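You operate a simulated robot arm through the tools that you are given. There is no shell and no other tool.

You run a simulated robot arm. Do the job below in one go: nothing can be reset, and whatever is moved stays where it is left.

JOB
Close the feeder down and clear the jar and both plants off it.
Fine: park the spout; the jar goes in the jar holder once the feeder knob is at shut; the plants go in the grey rack. Set down upright: feed jar.

Only the result counts: the job must be done as asked and must still hold three seconds after the hand-in. Knocking over, shifting, dropping, spilling or breaking anything else fails it.

ROBOT AND FRAMES
A 7-joint arm with a two-finger parallel gripper, fixed in place. Base frame: the origin is at the foot of the arm, x ahead of it, y to its left, z up. Lengths are in mm, angles in degrees, forces in N, time in s.
With the tool pointing down near the work surface it reaches from about 200 to 700 mm from the base axis. Its first joint turns from -166.0 to 166.0 degrees. Payload 3.43 kg.
The tool frame sits at the grasp point between the pads (the TCP): z along the fingers, y along the line on which they close. The tips reach 30 mm beyond it. The gripper opens to 94 mm. The fingers are 28 mm wide and 10 mm thick; the gripper's body (50 by 96 mm) begins 55 mm behind the TCP.
Orientation is that of the tool frame in the base frame, as a unit quaternion [w, x, y, z]. With the fingers straight down and closing along the base's y, the tool's x points along the base's -x, its y along +y and its z along -z.

CONTROLS
- The arm moves only by the tool move_arm. Its argument "deltas" is one flat list of numbers, 7 for each row, row after row: the opening, from 0 (shut) to 1 (fully open), then the shift along the tool's x, y, z in mm, then the turn, a rotation vector about the tool's x, y, z in degrees. In form: [gripper, dx, dy, dz, ax, ay, az, gripper, dx, dy, dz, ax, ay, az, ...]. A call has 1 to 20 rows; each row shifts and turns the commanded pose from where the row before left it, along the tool's axes as they then stand. Each row takes 0.2 s and may step no farther than 50 mm and 8.6 degrees from the row before; otherwise, or with a gripper value out of range, the whole call is refused. Where a pose cannot be reached the arm comes as near as it can. A force on the tool above 40 N (or 10 N above the force at the start of the call, whichever is more), or a blocked arm, ends the call early, and 0.2 s more pass. The fingers move at their own pace (about 108 mm/s each) and stop on an object; they squeeze with about 42 N. The grip force told is the motor's: it shows also when the fingers shut on nothing. Time passes only in rows, and 0.2 s behind the last, so rows that do not move let the fingers close. It gives the time, the measured TCP pose, the force on the tool (base axes), the opening and the grip force at its end, in the units of the frame above (readings bear some noise), with the torque about the TCP (base axes, N m) and any sound that the robot's microphone picked up, and new pictures: "pictures" is both (left out), scene, wrist or none.
- Cameras (640 x 400 px; columns grow to the right, rows downward): "scene" is fixed at [222.8, 499.8, 1595]; the picture's right is [-0.77, -0.63, 0.00], its down [-0.45, 0.54, -0.71] and it looks along [0.45, -0.55, -0.70] (base axes); focal length 297 px, centre (320, 200). "wrist" rides on the gripper at [76, 14, -103] in the tool frame; the picture's right is [-0.18, 0.98, 0.00], its down [-0.75, -0.14, -0.64] and it looks along [-0.63, -0.12, 0.77] (tool axes); focal length 243 px, centre (320, 200). There is no depth. A picture from a camera that has moved, and an enlarged one, comes with that camera's place and axes in the base frame and with its lens.
- slide_trunk(by): slides the trunk up (or, below 0, down) by that many mm; the arm rides with it, the base frame stays. It gives what a move gives, with no picture.
- zoom(camera, box): a new picture of the part [left, top, right, bottom] of that camera's present view, enlarged. The clock stands still meanwhile.
- close_job(): hands the job in; it is judged then, once.

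Places have to be worked out from the pictures, the camera data and where the tool is seen. Open the gripper and draw the arm clear of the work before you hand the job in, unless the task says otherwise.

The tools are called after "Emit:" as name(argument=value, ...) on one line, values as JSON. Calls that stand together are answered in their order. move_arm: Moves the arm, as the interface text tells. Its arguments: {"type":"object","properties":{"deltas":{"type":"array"},"pictures":{"type":"string","enum":["both","scene","wrist","none"]}},"required":["deltas"]} The other tools are called the same way: slide_trunk (by) slides the trunk up or down; zoom (camera, box) takes an enlarged picture of a part of a camera's view; close_job () hands the job in.

At the start:

```text
clock: 0.0
position: [533.1, -45.6, 1226.0]
orientation: [0.0, 0.0, 1.0, 0.0]
force: [-0.6, 0.1, 0.6]
wrist_torque: [0.01, 0.01, 0.03]
width: 94.0
finger_force: 0.0
trunk travel left (down, up): [-300.0, 290.0]
```

scene: 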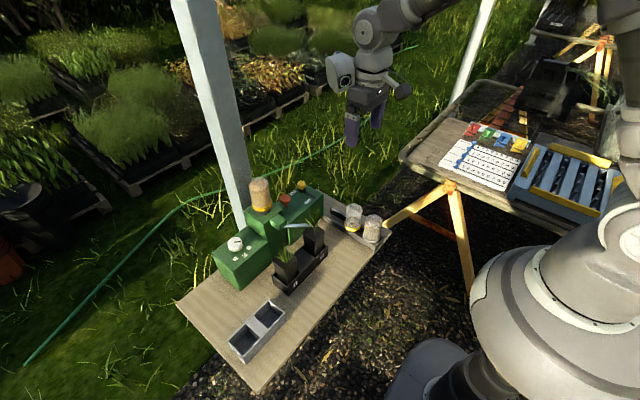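
wrist: 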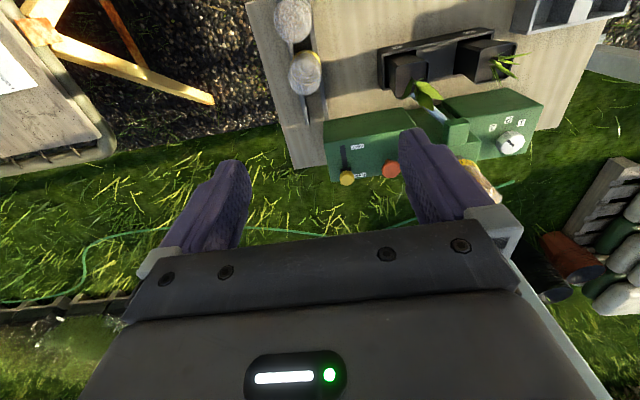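

I'll start by enlarging the feeder area in both views to see what there is.

Emit:
zoom(camera="scene", box=[170, 160, 410, 310])

Emit:
zoom(camera="scene", box=[200, 165, 340, 252])

Emit:
zoom(camera="scene", box=[170, 240, 350, 395])

Emit:
zoom(camera="wrist", box=[240, 0, 640, 220])

```text
2.67 times, centred on (290, 235) of scene
camera zoom: at [222.8, 499.8, 1595.0], right [-0.77, -0.63, 0.0], down [-0.45, 0.54, -0.71], along [0.45, -0.55, -0.7], focal length 793 px, centre (400, 107)
```

zoom: 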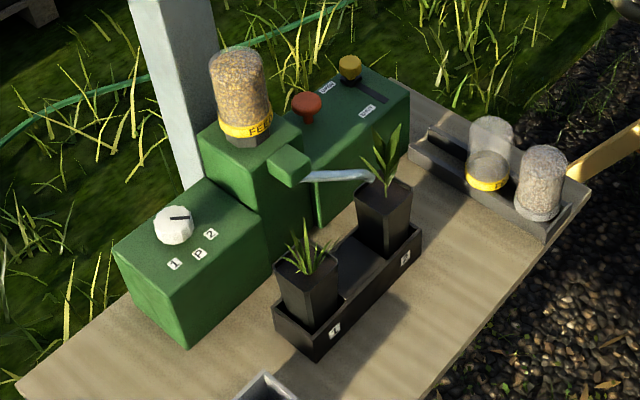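

```text
4.57 times, centred on (270, 208) of scene
camera zoom: at [222.8, 499.8, 1595.0], right [-0.77, -0.63, 0.0], down [-0.45, 0.54, -0.71], along [0.45, -0.55, -0.7], focal length 1359 px, centre (549, 161)
```

zoom: 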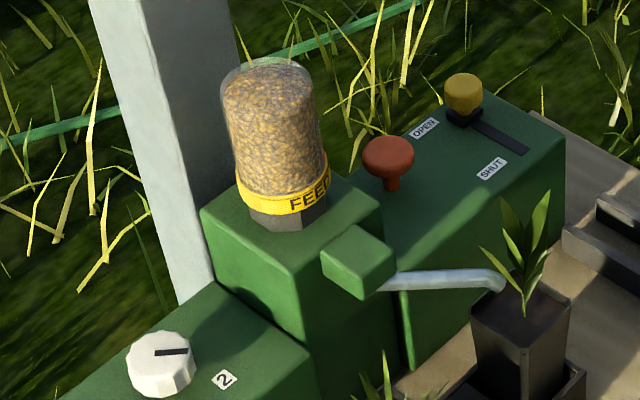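

```text
2.58 times, centred on (260, 318) of scene
camera zoom: at [222.8, 499.8, 1595.0], right [-0.77, -0.63, 0.0], down [-0.45, 0.54, -0.71], along [0.45, -0.55, -0.7], focal length 767 px, centre (475, -103)
```

zoom: 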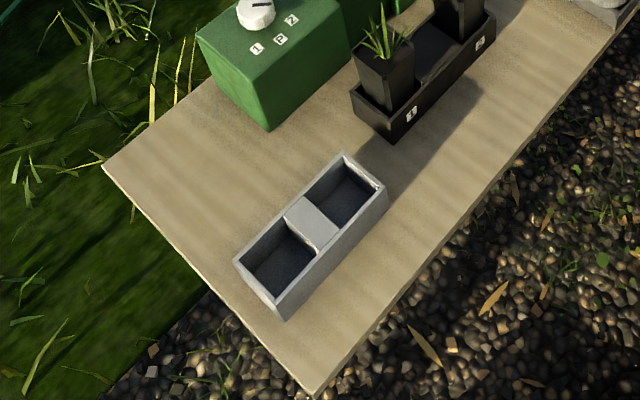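

```text
1.60 times, centred on (440, 110) of wrist
camera zoom: at [456.2, -33.5, 1327.8], right [0.18, 0.98, 0.0], down [0.75, -0.14, 0.64], along [0.63, -0.12, -0.77], focal length 388 px, centre (128, 344)
```

zoom: 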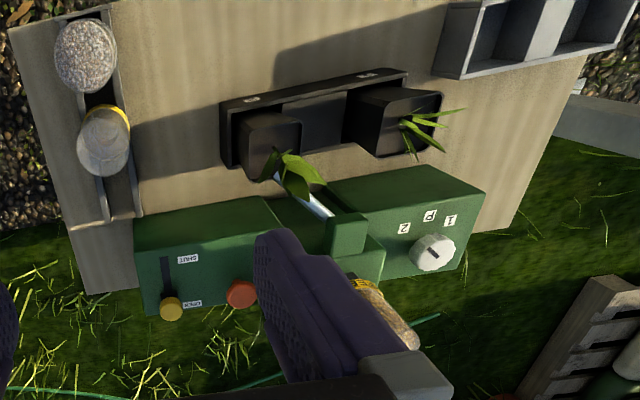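

The feeder has a dial (1/P/2), a red button, an OPEN–SHUT slider and the feed jar on top; the pots stand in a black tray, with the grey rack nearby. A rough triangulation puts the red button near (731, 53, 933). I'll draw the arm back to get a better wrist view of the bench.

Emit:
move_arm(deltas=[1, 40, 30, 0, 0, 0, 0, 1, 40, 30, 0, 0, 0, 0, 1, 40, 30, 0, 0, 0, 0, 1, 30, 30, 0, 0, 0, 0])

```text
clock: 1.0
position: [381.8, 75.2, 1227.6]
orientation: [0.0, 0.001, 1.0, 0.0]
force: [-0.8, -0.3, -0.3]
wrist_torque: [-0.01, 0.0, 0.0]
width: 93.8
finger_force: 0.1
trunk travel left (down, up): [-300.0, 290.0]
camera wrist: at [305.6, 87.6, 1328.2], right [0.19, 0.98, 0.0], down [0.75, -0.14, 0.64], along [0.63, -0.12, -0.77], focal length 243 px, centre (320, 200)
```

scene: 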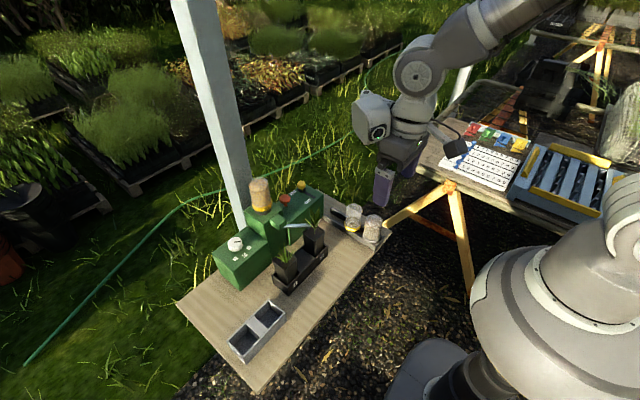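
wrist: 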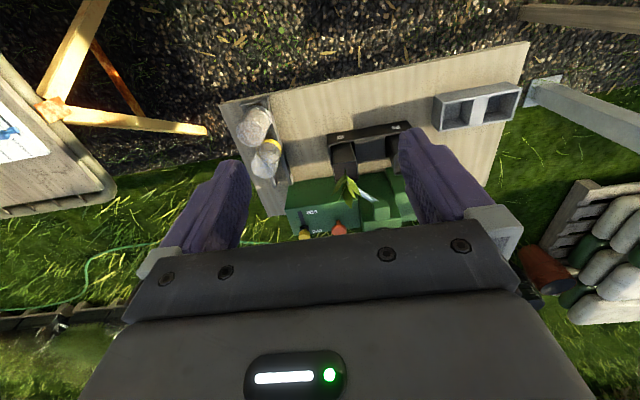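

Most of the bench is now in the wrist view. I'll enlarge it to measure the corners and details.

Emit:
zoom(camera="wrist", box=[210, 30, 540, 240])

Emit:
zoom(camera="wrist", box=[215, 85, 335, 225])

Emit:
zoom(camera="scene", box=[310, 185, 400, 255])

Emit:
zoom(camera="scene", box=[210, 215, 340, 300])

```text
1.90 times, centred on (375, 135) of wrist
camera zoom: at [305.6, 87.6, 1328.2], right [0.19, 0.98, 0.0], down [0.75, -0.14, 0.64], along [0.63, -0.12, -0.77], focal length 462 px, centre (215, 324)
```

zoom: 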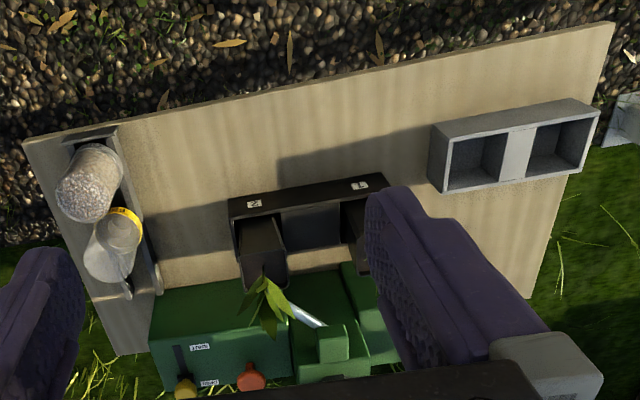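

```text
2.86 times, centred on (275, 155) of wrist
camera zoom: at [305.6, 87.6, 1328.2], right [0.19, 0.98, 0.0], down [0.75, -0.14, 0.64], along [0.63, -0.12, -0.77], focal length 693 px, centre (449, 329)
```

zoom: 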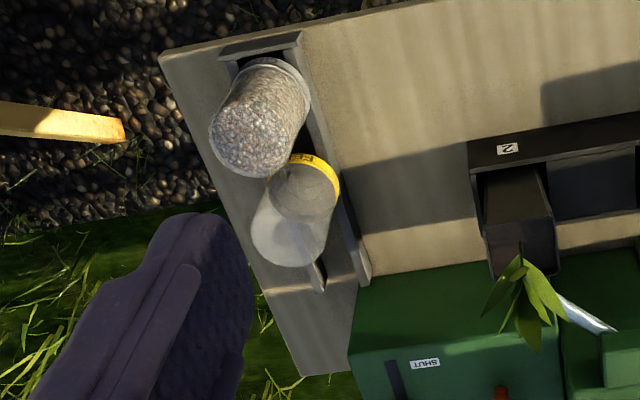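

```text
5.71 times, centred on (355, 220) of scene
camera zoom: at [222.8, 499.8, 1595.0], right [-0.77, -0.63, 0.0], down [-0.45, 0.54, -0.71], along [0.45, -0.55, -0.7], focal length 1699 px, centre (120, 86)
```

zoom: 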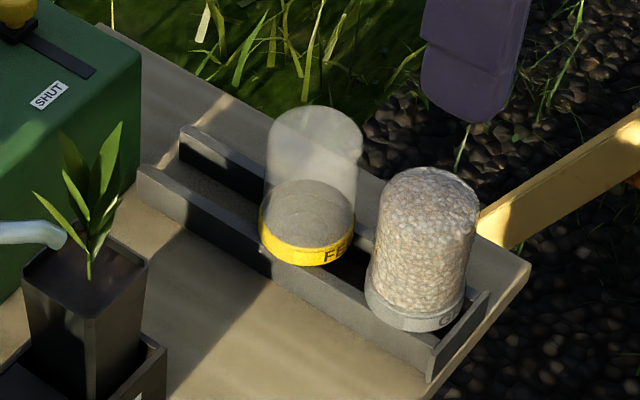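

```text
4.71 times, centred on (275, 258) of scene
camera zoom: at [222.8, 499.8, 1595.0], right [-0.77, -0.63, 0.0], down [-0.45, 0.54, -0.71], along [0.45, -0.55, -0.7], focal length 1399 px, centre (532, -71)
```

zoom: 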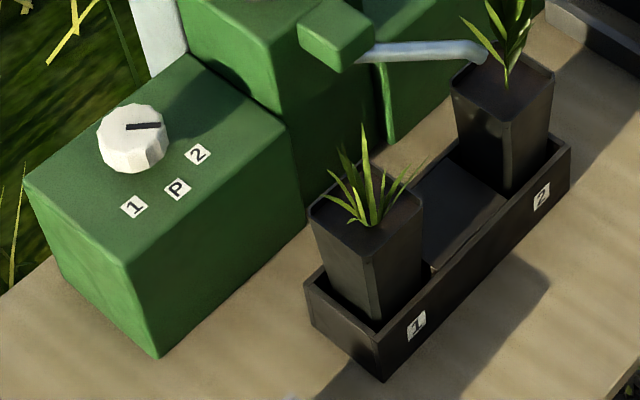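

Table height comes out near 770–800 mm, but the two cameras disagree by about 15–20 mm. I'll take wrist views from other poses nearer the feeder to refine the positions.

Emit:
move_arm(deltas=[1, -44, 21, 12, 0, 0, 0, 1, -44, 21, 12, 0, 0, 0, 1, -44, 21, 12, 0, 0, 0, 1, -44, 21, 12, 0, 0, 0, 1, 0, 0, 0, 0, 0, 0])

```text
refused: row 1 steps farther than a row can; nothing moved
```

The step was slightly too long, so I'll split the move into smaller rows.

Emit:
move_arm(deltas=[1, -36, 17, 10, 0, 0, 0, 1, -36, 17, 10, 0, 0, 0, 1, -36, 17, 10, 0, 0, 0, 1, -36, 17, 10, 0, 0, 0, 1, -36, 17, 10, 0, 0, 0, 1, 0, 0, 0, 0, 0, 0])

Emit:
zoom(camera="wrist", box=[230, 80, 430, 240])

```text
clock: 2.4
position: [561.2, 158.5, 1176.7]
orientation: [0.0, 0.001, 1.0, 0.001]
force: [-0.1, -0.2, -0.3]
wrist_torque: [0.0, -0.01, 0.01]
width: 94.1
finger_force: 0.1
trunk travel left (down, up): [-300.0, 290.0]
camera wrist: at [485.6, 172.0, 1278.1], right [0.18, 0.98, 0.0], down [0.75, -0.14, 0.64], along [0.63, -0.12, -0.77], focal length 243 px, centre (320, 200)
```

scene: 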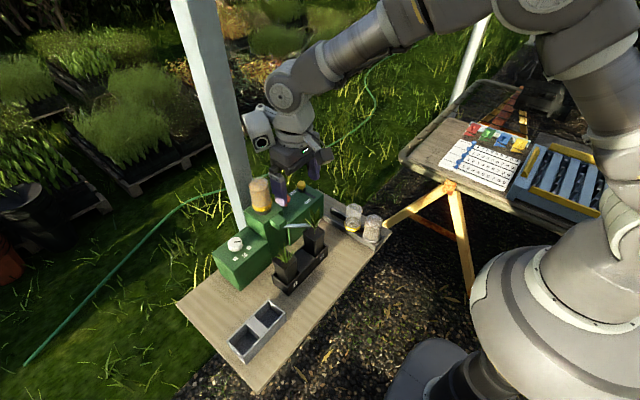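
wrist: 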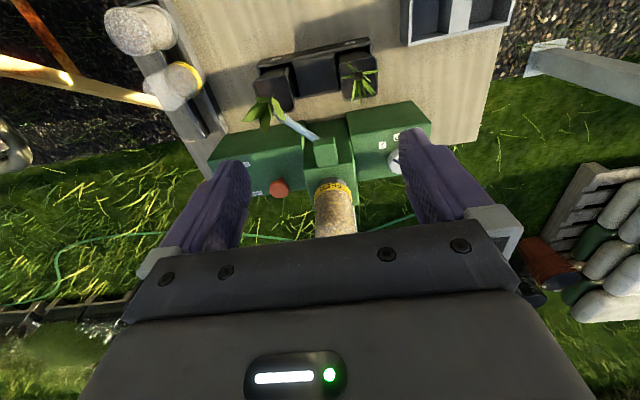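

```text
2.50 times, centred on (330, 160) of wrist
camera zoom: at [485.6, 172.0, 1278.1], right [0.18, 0.98, 0.0], down [0.75, -0.14, 0.64], along [0.63, -0.12, -0.77], focal length 606 px, centre (295, 300)
```

zoom: 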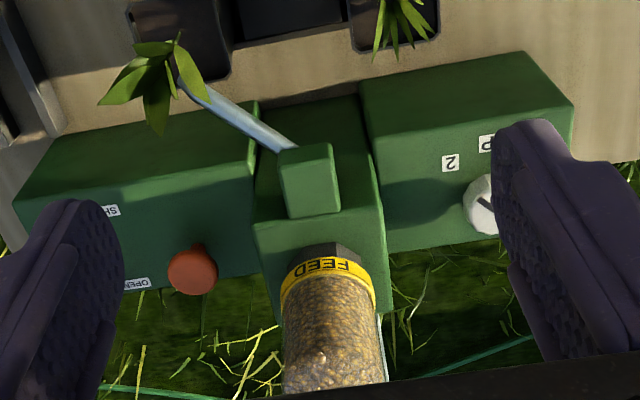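

Wrist-to-wrist triangulation is consistent: red button about (727, 54, 932), dial about (704, 254, 942), jar about (735, 140), table about 775. Next I'll come nearer the dial for a close look.

Emit:
move_arm(deltas=[1, -20, 23, 32, 0, 0, 0, 1, -20, 23, 32, 0, 0, 0, 1, -20, 23, 32, 0, 0, 0, 1, -19, 22, 31, 0, 0, 0, 1, 0, 0, 0, 0, 0, 0])

Emit:
zoom(camera="wrist", box=[250, 110, 410, 210])

```text
clock: 3.6
position: [639.8, 249.9, 1050.5]
orientation: [0.0, 0.0, 1.0, 0.0]
force: [-0.3, -0.3, 0.4]
wrist_torque: [0.03, -0.02, 0.0]
width: 94.0
finger_force: 0.0
trunk travel left (down, up): [-300.0, 290.0]
camera wrist: at [564.9, 262.7, 1150.9], right [0.18, 0.98, 0.0], down [0.75, -0.14, 0.64], along [0.63, -0.12, -0.77], focal length 243 px, centre (320, 200)
```

scene: 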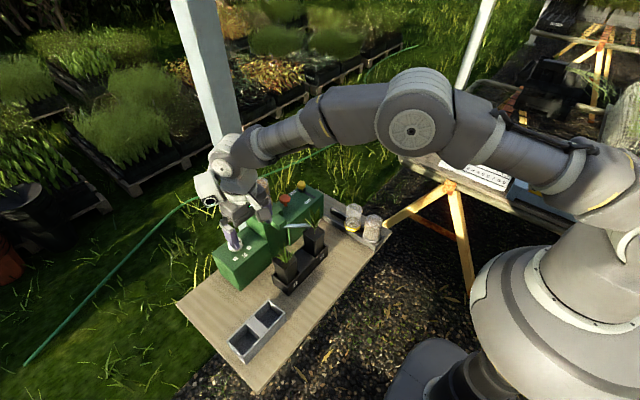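
wrist: 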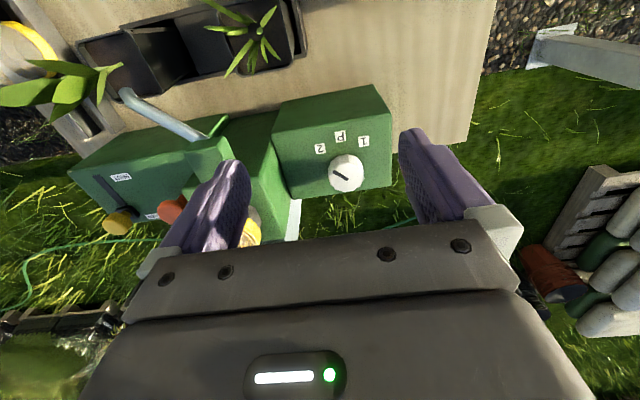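

```text
4.00 times, centred on (330, 160) of wrist
camera zoom: at [564.9, 262.7, 1150.9], right [0.18, 0.98, 0.0], down [0.75, -0.14, 0.64], along [0.63, -0.12, -0.77], focal length 970 px, centre (280, 360)
```

zoom: 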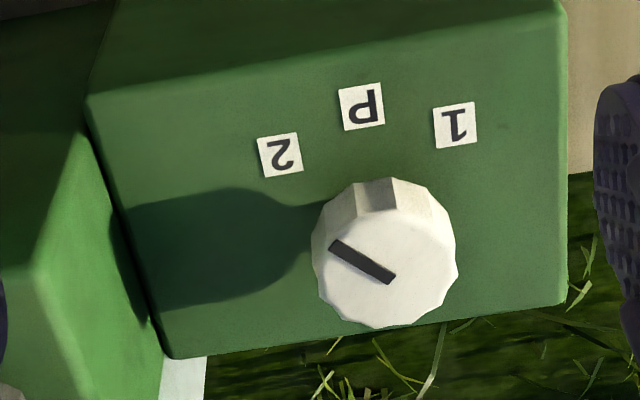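

The pointer is at 2 and P is about 45° clockwise from it, seen from above. I put the dial top at about (713, 265, 930), so I'll move over it with the gripper part closed and check the reach.

Emit:
move_arm(deltas=[0.75, -37, 8, 20, 0, 0, 0, 0.75, -36, 7, 20, 0, 0, 0, 0.75, 0, 0, 20, 0, 0, 0, 0.75, 0, 0, 0, 0, 0, 0])

Emit:
zoom(camera="wrist", box=[220, 80, 420, 240])

Emit:
zoom(camera="scene", box=[190, 150, 330, 300])

```text
clock: 4.6
position: [679.7, 253.8, 996.1]
orientation: [0.001, 0.001, 1.0, 0.001]
force: [0.8, -0.3, -0.5]
wrist_torque: [0.01, -0.02, -0.01]
width: 70.6
finger_force: 0.0
out of reach, approached as far as the arm can: row 2
trunk travel left (down, up): [-300.0, 290.0]
camera wrist: at [604.8, 265.7, 1097.7], right [0.18, 0.98, 0.0], down [0.75, -0.14, 0.64], along [0.63, -0.12, -0.77], focal length 243 px, centre (320, 200)
```

scene: 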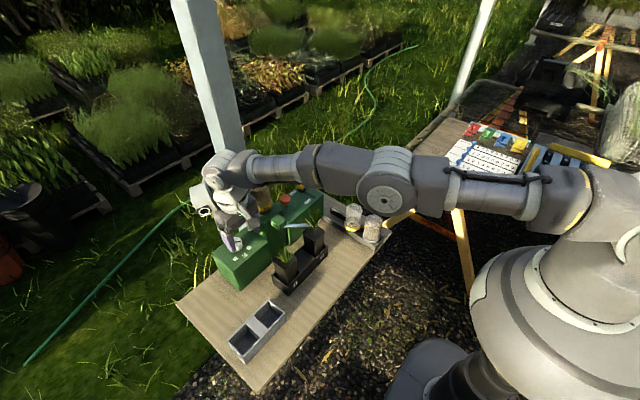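
wrist: 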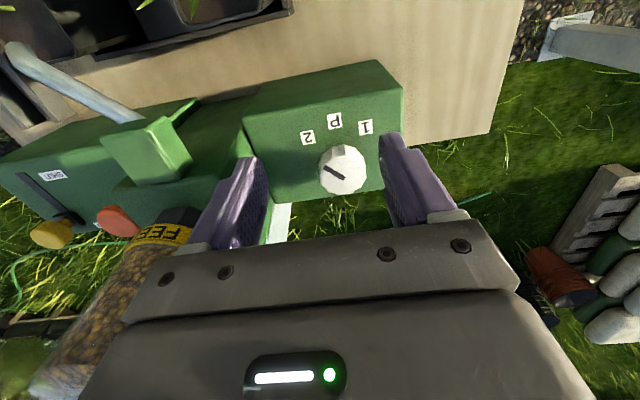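

```text
2.50 times, centred on (320, 160) of wrist
camera zoom: at [604.8, 265.7, 1097.7], right [0.18, 0.98, 0.0], down [0.75, -0.14, 0.64], along [0.63, -0.12, -0.77], focal length 606 px, centre (320, 300)
```

zoom: 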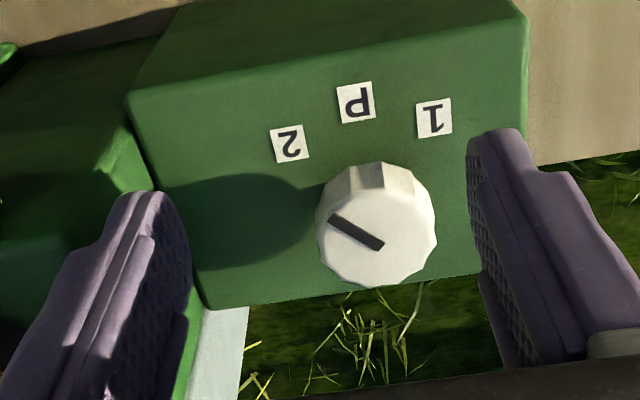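

```text
2.67 times, centred on (260, 225) of scene
camera zoom: at [222.8, 499.8, 1595.0], right [-0.77, -0.63, 0.0], down [-0.45, 0.54, -0.71], along [0.45, -0.55, -0.7], focal length 793 px, centre (480, 133)
```

zoom: 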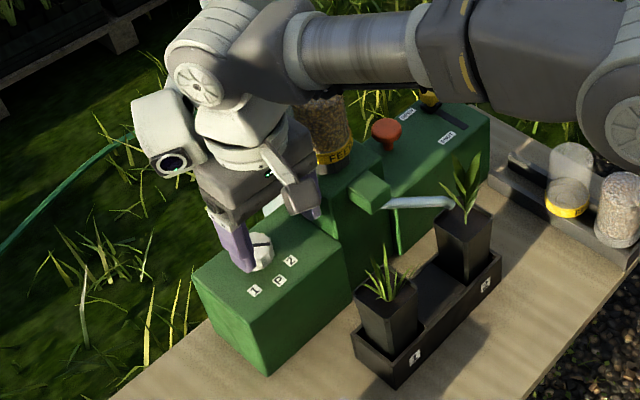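

The straight-down reach ends at a radius of about 725 mm and the dial is at about 760. I'll back off and lower the trunk, then lean the fingers outward to get there.

Emit:
move_arm(deltas=[0.75, 20, 0, -40, 0, 0, 0, 0.75, 20, 0, -40, 0, 0, 0, 0.75, 20, 0, -40, 0, 0, 0, 0.75, 10, 0, -40, 0, 0, 0, 0.75, 0, 0, 0, 0, 0, 0], pictures="none")

Emit:
slide_trunk(by=-130)

```text
clock: 5.8
position: [615.2, 253.7, 1158.2]
orientation: [0.0, 0.001, 1.0, -0.001]
force: [1.2, -0.2, -0.1]
wrist_torque: [0.03, -0.03, 0.01]
width: 70.5
finger_force: 0.0
trunk travel left (down, up): [-300.0, 290.0]
```

```text
clock: 7.4
position: [614.4, 254.4, 1028.0]
orientation: [0.0, 0.0, 1.0, 0.0]
force: [-0.3, -0.5, -0.3]
wrist_torque: [0.0, 0.0, 0.0]
width: 70.5
finger_force: 0.1
trunk travel left (down, up): [-170.0, 420.0]
```

The trunk is lowered. Now I turn the tool 45° so that the dial turn ends near zero yaw, and lean the fingers 18° outward.

Emit:
move_arm(deltas=[0.75, 0, 0, 0, 0, 0, -7.5, 0.75, 0, 0, 0, 0, 0, -7.5, 0.75, 0, 0, 0, 0, 0, -7.5, 0.75, 0, 0, 0, 0, 0, -7.5, 0.75, 0, 0, 0, 0, 0, -7.5, 0.75, 0, 0, 0, 0, 0, -7.5, 0.75, 0, 0, 0, 0, -6, 0, 0.75, 0, 0, 0, 0, -6, 0, 0.75, 0, 0, 0, 0, -6, 0, 0.75, 0, 0, 0, 0, 0, 0])

```text
clock: 9.6
position: [614.5, 254.3, 1027.6]
orientation: [0.145, -0.378, 0.913, 0.059]
force: [0.0, -0.4, 0.8]
wrist_torque: [0.01, 0.0, -0.03]
width: 70.6
finger_force: 0.1
trunk travel left (down, up): [-170.0, 420.0]
camera wrist: at [531.2, 188.5, 1099.9], right [-0.57, 0.82, 0.06], down [0.47, 0.27, 0.84], along [0.68, 0.51, -0.53], focal length 243 px, centre (320, 200)
```

scene: 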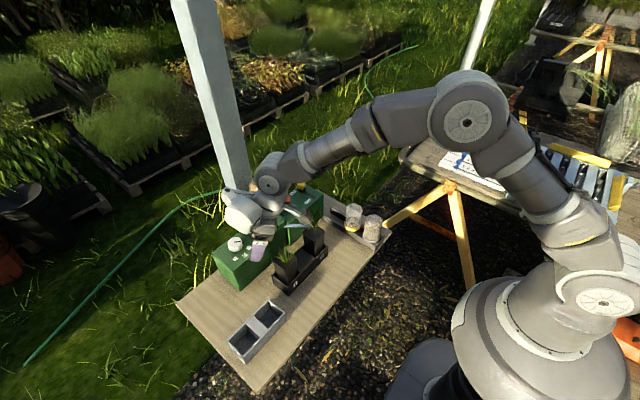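
wrist: 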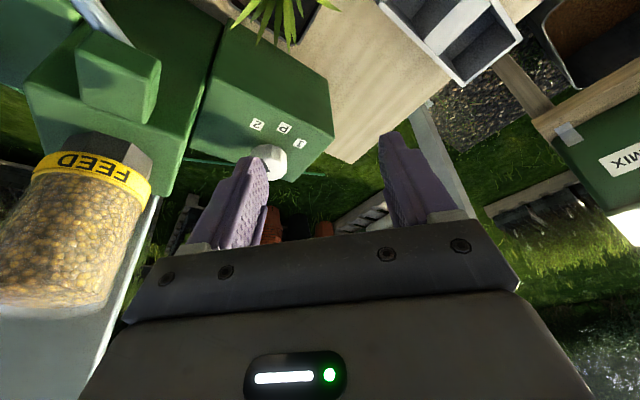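

The orientation is as planned (lean 18°, azimuth 45°). Next I move to about 45 mm above the dial.

Emit:
move_arm(deltas=[0.75, -19.3, -20.7, 23.8, 0, 0, 0, 0.75, -19.3, -20.7, 23.8, 0, 0, 0, 0.75, -19.3, -20.7, 23.8, 0, 0, 0, 0.75, 0, 0, 0, 0, 0, 0])

Emit:
zoom(camera="wrist", box=[220, 80, 420, 240])

Emit:
zoom(camera="scene", box=[190, 170, 310, 290])

```text
clock: 10.6
position: [713.9, 263.8, 976.8]
orientation: [0.145, -0.377, 0.913, 0.059]
force: [0.1, -0.6, 0.1]
wrist_torque: [-0.01, 0.03, 0.03]
width: 70.5
finger_force: 0.1
trunk travel left (down, up): [-170.0, 420.0]
camera wrist: at [630.3, 198.7, 1048.2], right [-0.57, 0.82, 0.06], down [0.47, 0.27, 0.84], along [0.68, 0.51, -0.53], focal length 243 px, centre (320, 200)
```

scene: 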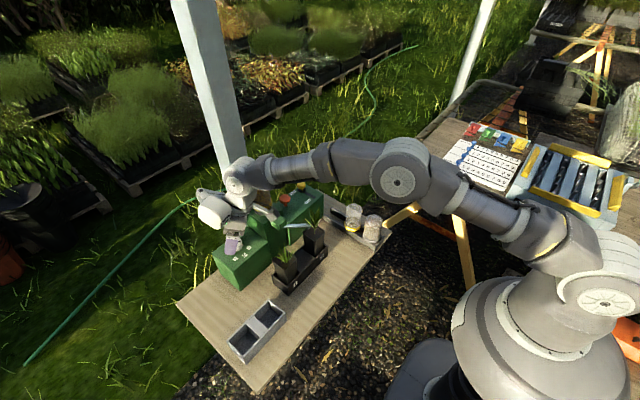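
wrist: 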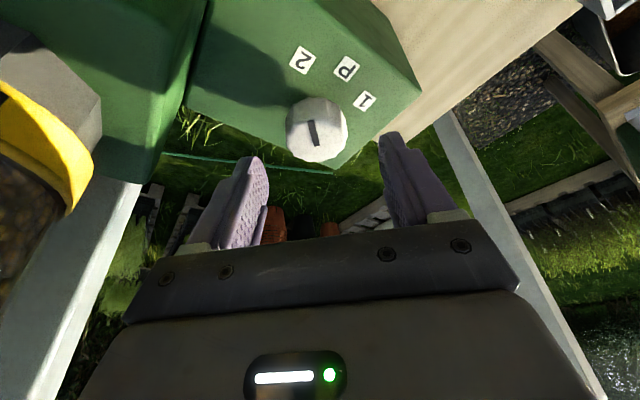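

```text
2.50 times, centred on (320, 160) of wrist
camera zoom: at [630.3, 198.7, 1048.2], right [-0.57, 0.82, 0.06], down [0.47, 0.27, 0.84], along [0.68, 0.51, -0.53], focal length 606 px, centre (320, 300)
```

zoom: 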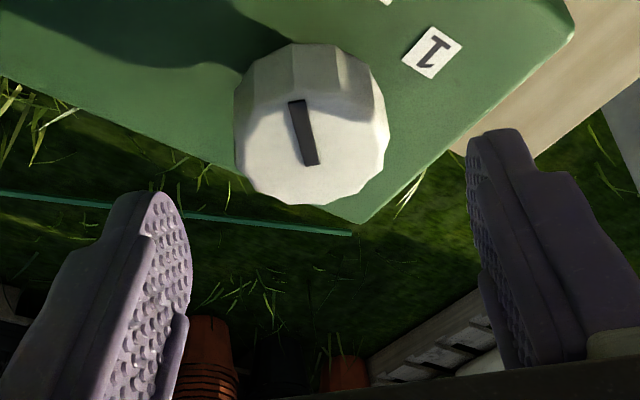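

```text
3.33 times, centred on (250, 230) of scene
camera zoom: at [222.8, 499.8, 1595.0], right [-0.77, -0.63, 0.0], down [-0.45, 0.54, -0.71], along [0.45, -0.55, -0.7], focal length 991 px, centre (553, 100)
```

zoom: 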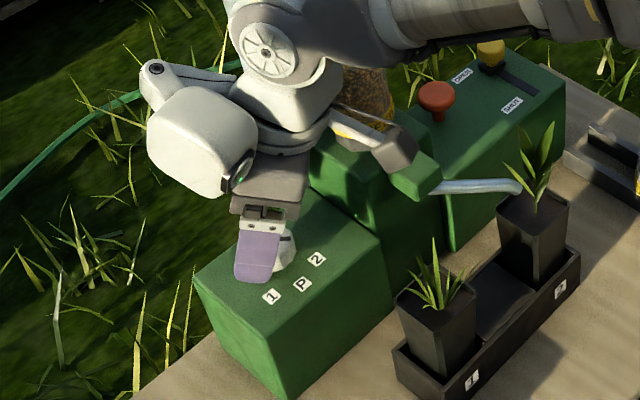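

The dial centre computes to about (716, 266, 932), so the tool is within 2–3 mm. I'll go down until the finger tips are beside the dial.

Emit:
move_arm(deltas=[0.75, 3, 0, 13.7, 0, 0, 0, 0.75, 3, 0, 13.7, 0, 0, 0, 0.75, 0, 0, 0, 0, 0, 0])

Emit:
zoom(camera="wrist", box=[220, 80, 420, 240])

Emit:
zoom(camera="scene", box=[205, 210, 285, 260])

```text
clock: 11.4
position: [715.8, 266.4, 949.3]
orientation: [0.144, -0.378, 0.913, 0.06]
force: [-0.5, 0.5, 0.7]
wrist_torque: [0.03, -0.03, -0.01]
width: 70.6
finger_force: 0.0
trunk travel left (down, up): [-170.0, 420.0]
camera wrist: at [632.0, 200.9, 1021.7], right [-0.57, 0.82, 0.06], down [0.47, 0.27, 0.84], along [0.68, 0.51, -0.53], focal length 243 px, centre (320, 200)
```

scene: 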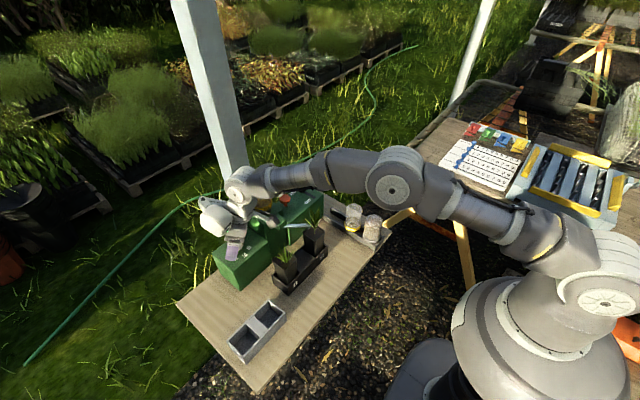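
wrist: 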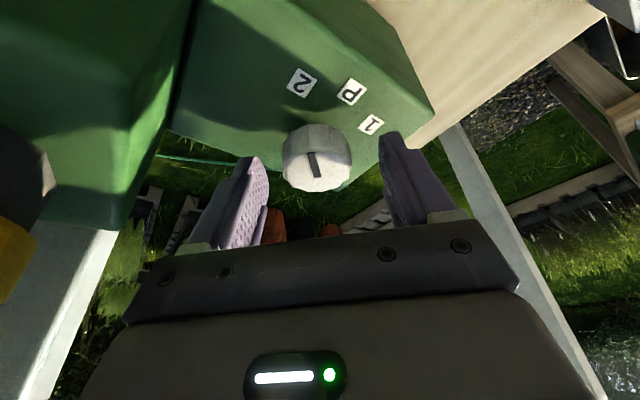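

```text
2.50 times, centred on (320, 160) of wrist
camera zoom: at [632.0, 200.9, 1021.7], right [-0.57, 0.82, 0.06], down [0.47, 0.27, 0.84], along [0.68, 0.51, -0.53], focal length 606 px, centre (320, 300)
```

zoom: 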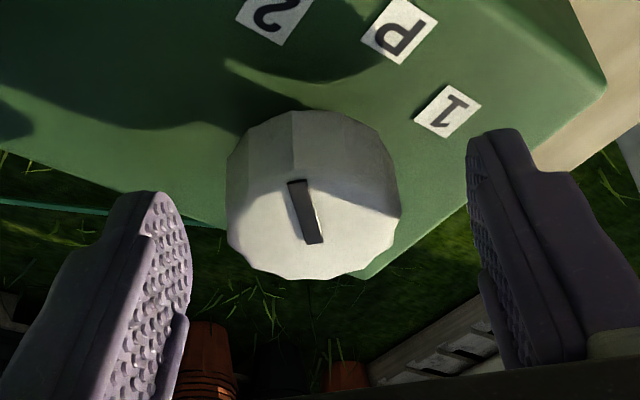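

```text
8.00 times, centred on (245, 235) of scene
camera zoom: at [222.8, 499.8, 1595.0], right [-0.77, -0.63, 0.0], down [-0.45, 0.54, -0.71], along [0.45, -0.55, -0.7], focal length 2378 px, centre (920, -80)
```

zoom: 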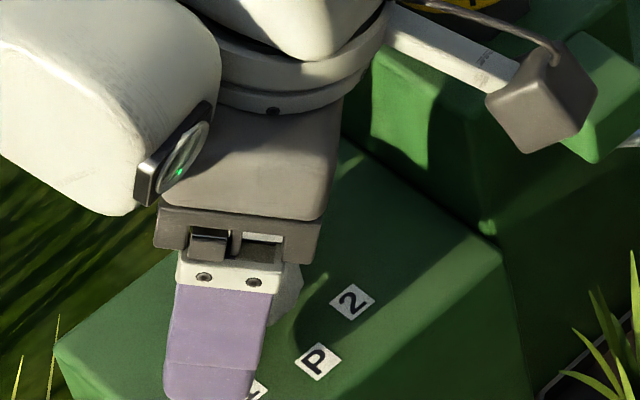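

The dial sits between the fingers, and triangulating the P label puts the cabinet top at about 907. I'll go 4 mm lower, nudge to centre, and close on the dial.

Emit:
move_arm(deltas=[0.75, -1.4, -1.4, 4.6, 0, 0, 0, 0.5, 0, 0, 0, 0, 0, 0, 0.3, 0, 0, 0, 0, 0, 0, 0.3, 0, 0, 0, 0, 0, 0])

Emit:
zoom(camera="wrist", box=[220, 80, 420, 240])

```text
clock: 12.4
position: [717.2, 268.2, 945.5]
orientation: [0.144, -0.378, 0.913, 0.06]
force: [-1.8, 1.2, -1.5]
wrist_torque: [0.26, -0.13, 0.01]
width: 40.0
finger_force: 44.7
trunk travel left (down, up): [-170.0, 420.0]
camera wrist: at [634.5, 202.2, 1017.8], right [-0.57, 0.82, 0.06], down [0.47, 0.27, 0.84], along [0.68, 0.51, -0.53], focal length 243 px, centre (320, 200)
```

scene: 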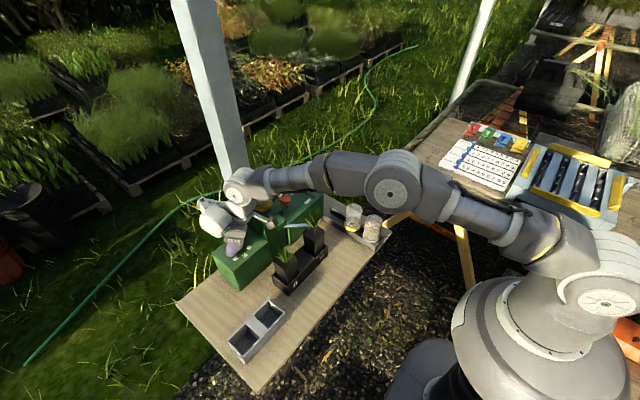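
wrist: 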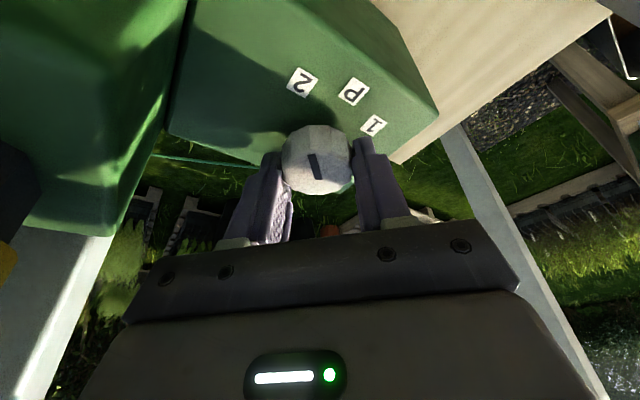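

```text
2.50 times, centred on (320, 160) of wrist
camera zoom: at [634.5, 202.2, 1017.8], right [-0.57, 0.82, 0.06], down [0.47, 0.27, 0.84], along [0.68, 0.51, -0.53], focal length 606 px, centre (320, 300)
```

zoom: 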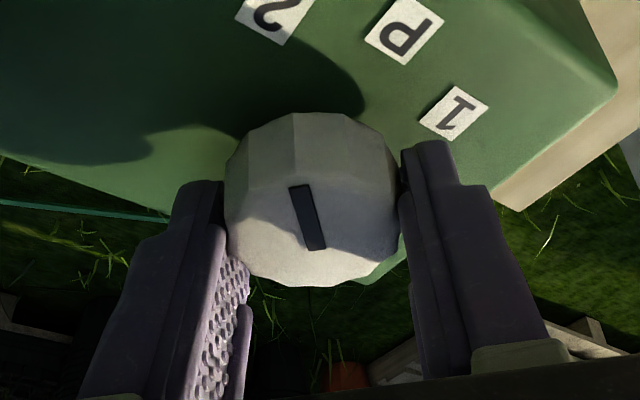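

Gripped the dial (width 40, 44.7 N). Next I turn it clockwise as seen from above, about the vertical, starting with half the angle.

Emit:
move_arm(deltas=[0.3, 0, 0, 0, 2.32, 0, 7.13, 0.3, 0, 0, 0, 2.32, 0, 7.13, 0.3, 0, 0, 0, 2.32, 0, 7.13, 0.3, 0, 0, 0, 0, 0, 0])

Emit:
zoom(camera="wrist", box=[220, 80, 420, 240])

```text
clock: 13.4
position: [717.8, 266.7, 945.8]
orientation: [0.154, -0.191, 0.969, 0.03]
force: [-1.0, -5.3, -3.1]
wrist_torque: [-0.38, 0.03, 0.01]
width: 39.8
finger_force: 45.2
trunk travel left (down, up): [-170.0, 420.0]
camera wrist: at [617.2, 238.1, 1017.8], right [-0.21, 0.98, 0.06], down [0.53, 0.07, 0.84], along [0.82, 0.21, -0.53], focal length 243 px, centre (320, 200)
```

scene: 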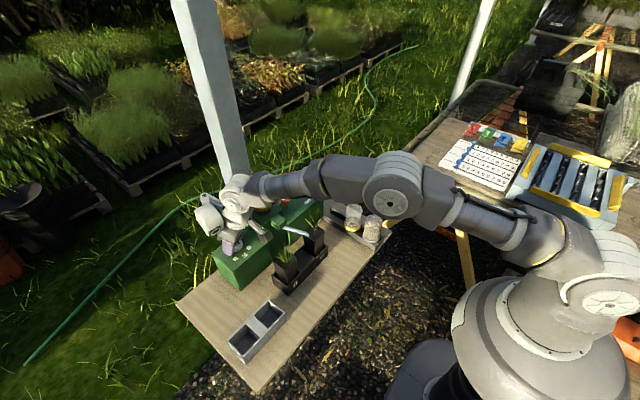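
wrist: 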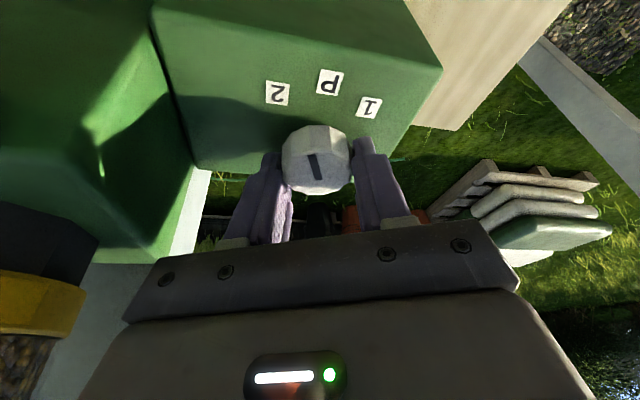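

```text
2.50 times, centred on (320, 160) of wrist
camera zoom: at [617.2, 238.1, 1017.8], right [-0.21, 0.98, 0.06], down [0.53, 0.07, 0.84], along [0.82, 0.21, -0.53], focal length 606 px, centre (320, 300)
```

zoom: 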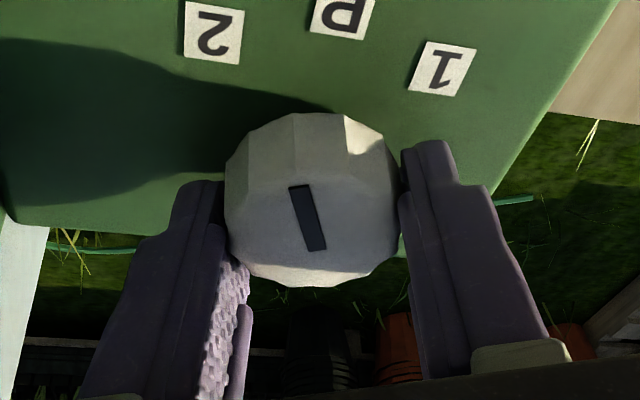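

The dial turns with the gripper and the spout has swung partway. I'll finish the turn to P.

Emit:
move_arm(deltas=[0.3, 0, 0, 0, 2.32, 0, 7.13, 0.3, 0, 0, 0, 2.32, 0, 7.13, 0.3, 0, 0, 0, 2.0, 0, 6.2, 0.3, 0, 0, 0, 0, 0, 0])

Emit:
zoom(camera="wrist", box=[220, 60, 420, 220])

Emit:
zoom(camera="scene", box=[190, 170, 340, 300])

```text
clock: 14.4
position: [718.6, 264.9, 944.8]
orientation: [0.156, -0.008, 0.988, 0.001]
force: [0.6, -17.0, -3.9]
wrist_torque: [-0.3, -0.32, 0.05]
width: 40.1
finger_force: 45.5
trunk travel left (down, up): [-170.0, 420.0]
camera wrist: at [614.9, 276.0, 1017.9], right [0.16, 0.99, 0.06], down [0.52, -0.13, 0.84], along [0.84, -0.11, -0.53], focal length 243 px, centre (320, 200)
```

scene: 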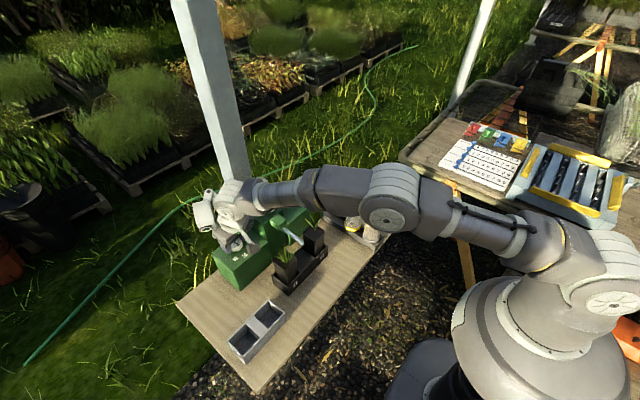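
wrist: 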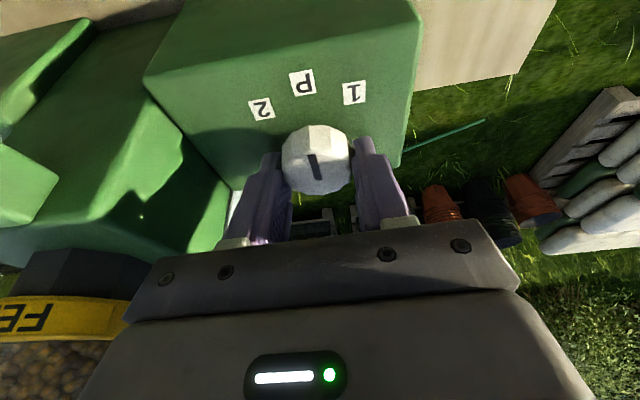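

```text
2.50 times, centred on (320, 140) of wrist
camera zoom: at [614.9, 276.0, 1017.9], right [0.16, 0.99, 0.06], down [0.52, -0.13, 0.84], along [0.84, -0.11, -0.53], focal length 606 px, centre (320, 350)
```

zoom: 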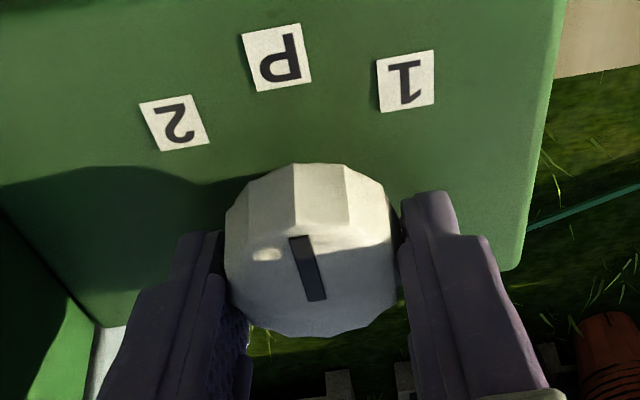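

```text
3.08 times, centred on (265, 235) of scene
camera zoom: at [222.8, 499.8, 1595.0], right [-0.77, -0.63, 0.0], down [-0.45, 0.54, -0.71], along [0.45, -0.55, -0.7], focal length 915 px, centre (489, 92)
```

zoom: 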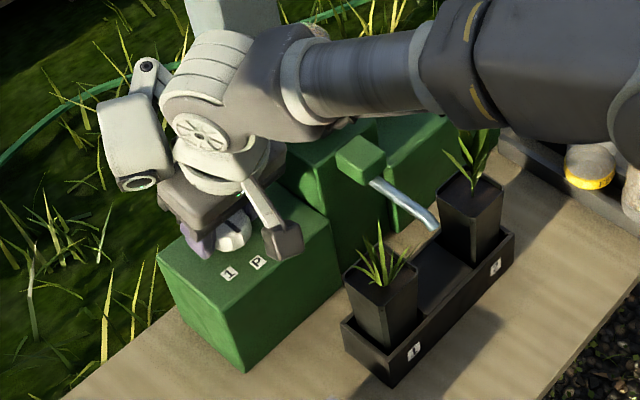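

The pointer now aims at P (labels sit at ±45° around (715, 264.5), and I turned 44°), and the spout sits between the pots. I'll let go, lift straight up and check it.

Emit:
move_arm(deltas=[0.75, 0, 0, 0, 0, 0, 0, 0.75, 0, 0, 0, 0, 0, 0, 0.75, -9.3, 0, -28.5, 0, 0, 0, 0.75, -9.3, 0, -28.5, 0, 0, 0, 0.75, 0, 0, 0, 0, 0, 0])

Emit:
zoom(camera="wrist", box=[220, 30, 420, 190])

Emit:
zoom(camera="scene", box=[190, 170, 340, 300])

```text
clock: 15.6
position: [718.7, 266.5, 1006.2]
orientation: [0.156, -0.009, 0.988, 0.002]
force: [0.0, -0.4, -1.2]
wrist_torque: [-0.03, -0.01, 0.03]
width: 70.5
finger_force: 0.1
trunk travel left (down, up): [-170.0, 420.0]
camera wrist: at [614.1, 277.3, 1078.0], right [0.16, 0.99, 0.06], down [0.52, -0.13, 0.84], along [0.84, -0.1, -0.53], focal length 243 px, centre (320, 200)
```

scene: 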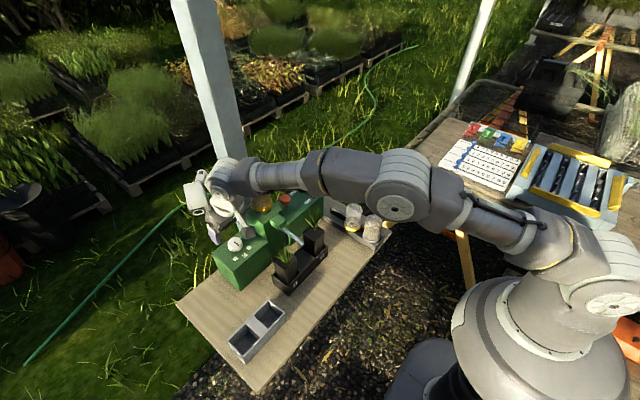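
wrist: 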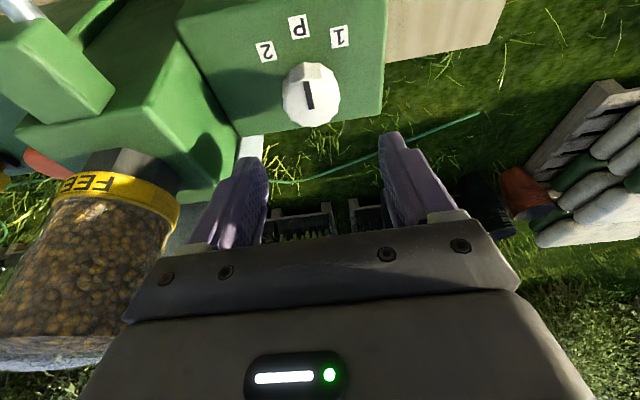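

```text
2.50 times, centred on (320, 110) of wrist
camera zoom: at [614.1, 277.3, 1078.0], right [0.16, 0.99, 0.06], down [0.52, -0.13, 0.84], along [0.84, -0.1, -0.53], focal length 606 px, centre (320, 425)
```

zoom: 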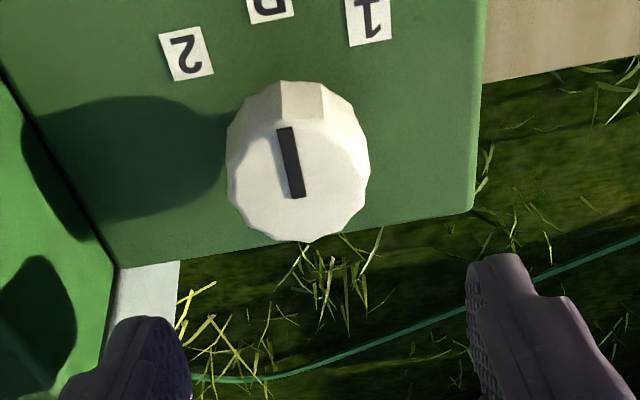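

```text
3.08 times, centred on (265, 235) of scene
camera zoom: at [222.8, 499.8, 1595.0], right [-0.77, -0.63, 0.0], down [-0.45, 0.54, -0.71], along [0.45, -0.55, -0.7], focal length 915 px, centre (489, 92)
```

zoom: 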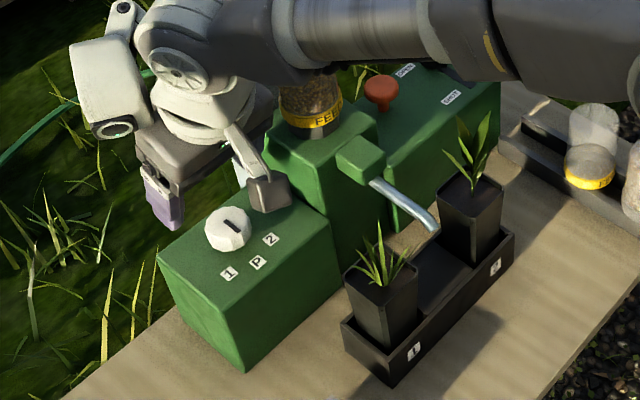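

The dial is on P and the spout is parked. Next is the feeder knob, triangulated at about (734, −28, 932); I'll back off, rise over the jar's height and cross to its y.

Emit:
move_arm(deltas=[0.6, 24.6, 0, -43, 0.28, 0, 0.86, 0.6, 24.6, 0, -43, 0, 0, 0, 0.6, 24.6, 0, -43, 0, 0, 0, 0.6, 0, -49.2, 0, 0, 0, 0, 0.6, 0, -49.2, 0, 0, 0, 0, 0.6, 0, -49.2, 0, 0, 0, 0, 0.6, 0, -49.2, 0, 0, 0, 0, 0.6, 0, -49.2, 0, 0, 0, 0, 0.6, 0, -49.2, 0, 0, 0, 0, 0.6, 0, 0, 0, 0, 0, 0])

Emit:
zoom(camera="wrist", box=[220, 90, 420, 250])

```text
clock: 17.8
position: [609.0, -29.7, 1107.2]
orientation: [0.155, -0.001, 0.988, 0.0]
force: [0.5, 0.1, -0.3]
wrist_torque: [0.01, 0.03, -0.02]
width: 56.5
finger_force: 0.0
trunk travel left (down, up): [-170.0, 420.0]
camera wrist: at [504.5, -16.0, 1178.3], right [0.17, 0.98, 0.06], down [0.52, -0.14, 0.84], along [0.84, -0.12, -0.53], focal length 243 px, centre (320, 200)
```

scene: 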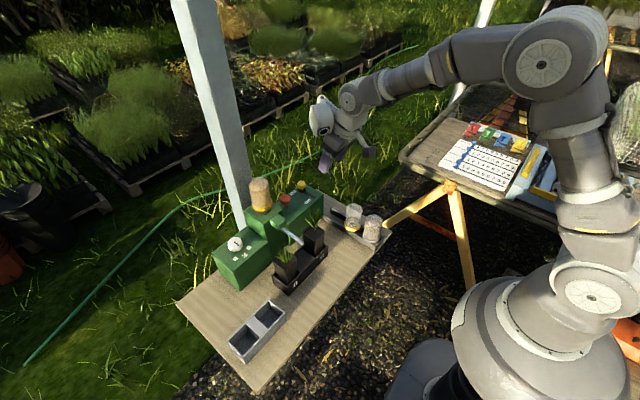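
wrist: 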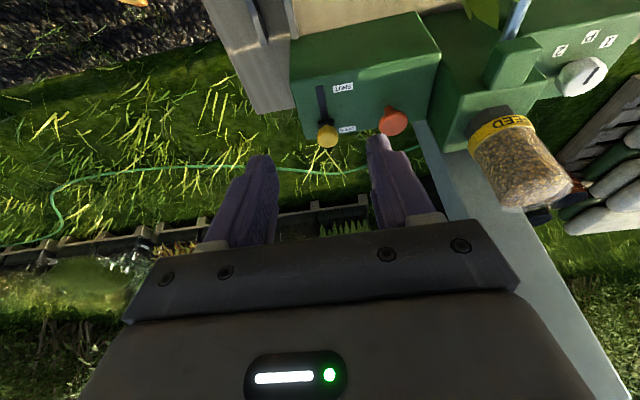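

```text
2.50 times, centred on (320, 170) of wrist
camera zoom: at [504.5, -16.0, 1178.3], right [0.17, 0.98, 0.06], down [0.52, -0.14, 0.84], along [0.84, -0.12, -0.53], focal length 606 px, centre (320, 275)
```

zoom: 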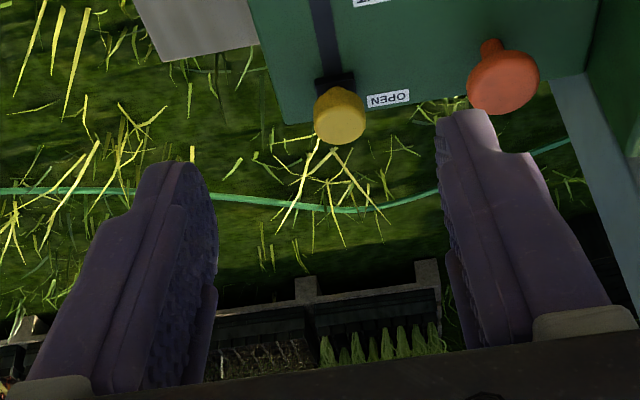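

The knob is at about (735, −31, 931), and its slot runs along −x to roughly x = 676. I'll move to about 40 mm above the grasp height over the knob.

Emit:
move_arm(deltas=[0.6, -19.6, -0.2, 37.6, 0, 0, 0, 0.6, -19.6, -0.2, 37.6, 0, 0, 0, 0.6, -19.6, -0.2, 37.6, 0, 0, 0, 0.6, -19.6, -0.2, 37.6, 0, 0, 0, 0.6, 0, 0, 0, 0, 0, 0])

Emit:
zoom(camera="wrist", box=[220, 60, 420, 220])

Emit:
zoom(camera="scene", box=[250, 150, 350, 230])

```text
clock: 19.0
position: [730.0, -30.7, 985.8]
orientation: [0.156, 0.0, 0.988, -0.001]
force: [-1.0, 0.3, -0.2]
wrist_torque: [-0.01, -0.01, 0.0]
width: 56.7
finger_force: 0.1
trunk travel left (down, up): [-170.0, 420.0]
camera wrist: at [625.9, -17.9, 1058.5], right [0.17, 0.98, 0.06], down [0.52, -0.14, 0.84], along [0.84, -0.12, -0.53], focal length 243 px, centre (320, 200)
```

scene: 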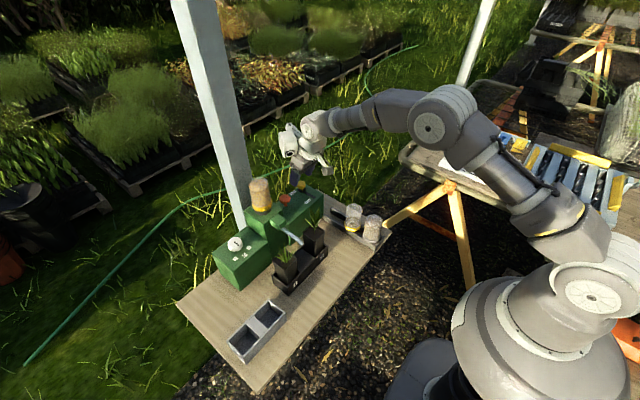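
wrist: 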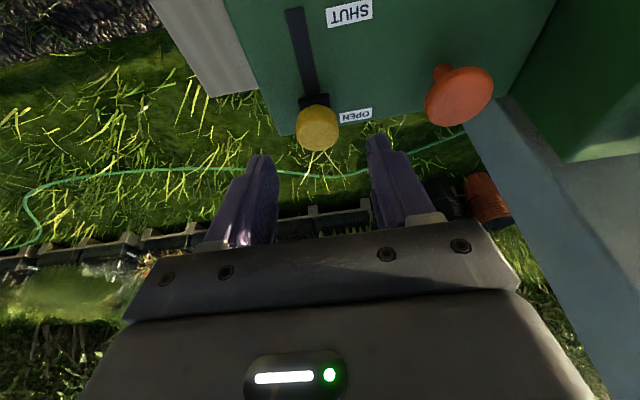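

```text
2.50 times, centred on (320, 140) of wrist
camera zoom: at [625.9, -17.9, 1058.5], right [0.17, 0.98, 0.06], down [0.52, -0.14, 0.84], along [0.84, -0.12, -0.53], focal length 606 px, centre (320, 350)
```

zoom: 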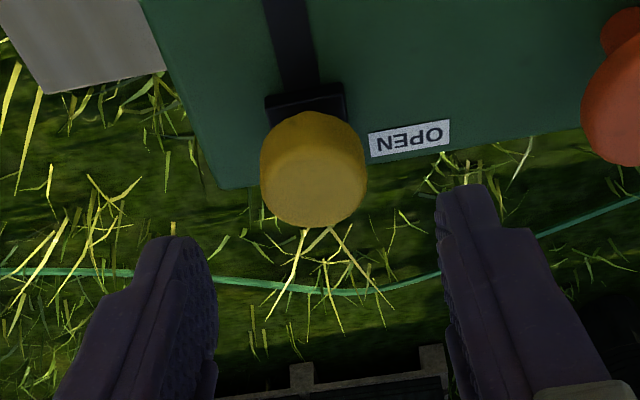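

```text
5.00 times, centred on (300, 190) of scene
camera zoom: at [222.8, 499.8, 1595.0], right [-0.77, -0.63, 0.0], down [-0.45, 0.54, -0.71], along [0.45, -0.55, -0.7], focal length 1486 px, centre (420, 250)
```

zoom: 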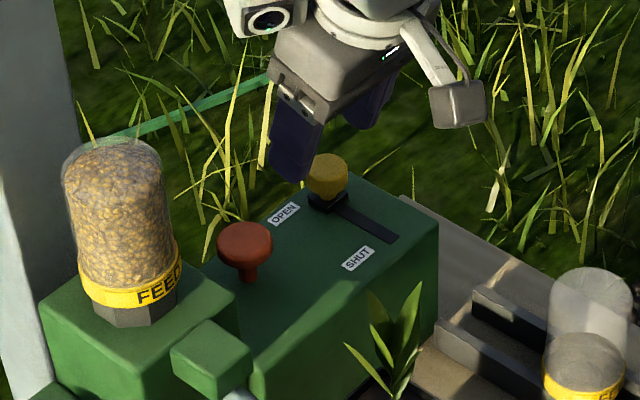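

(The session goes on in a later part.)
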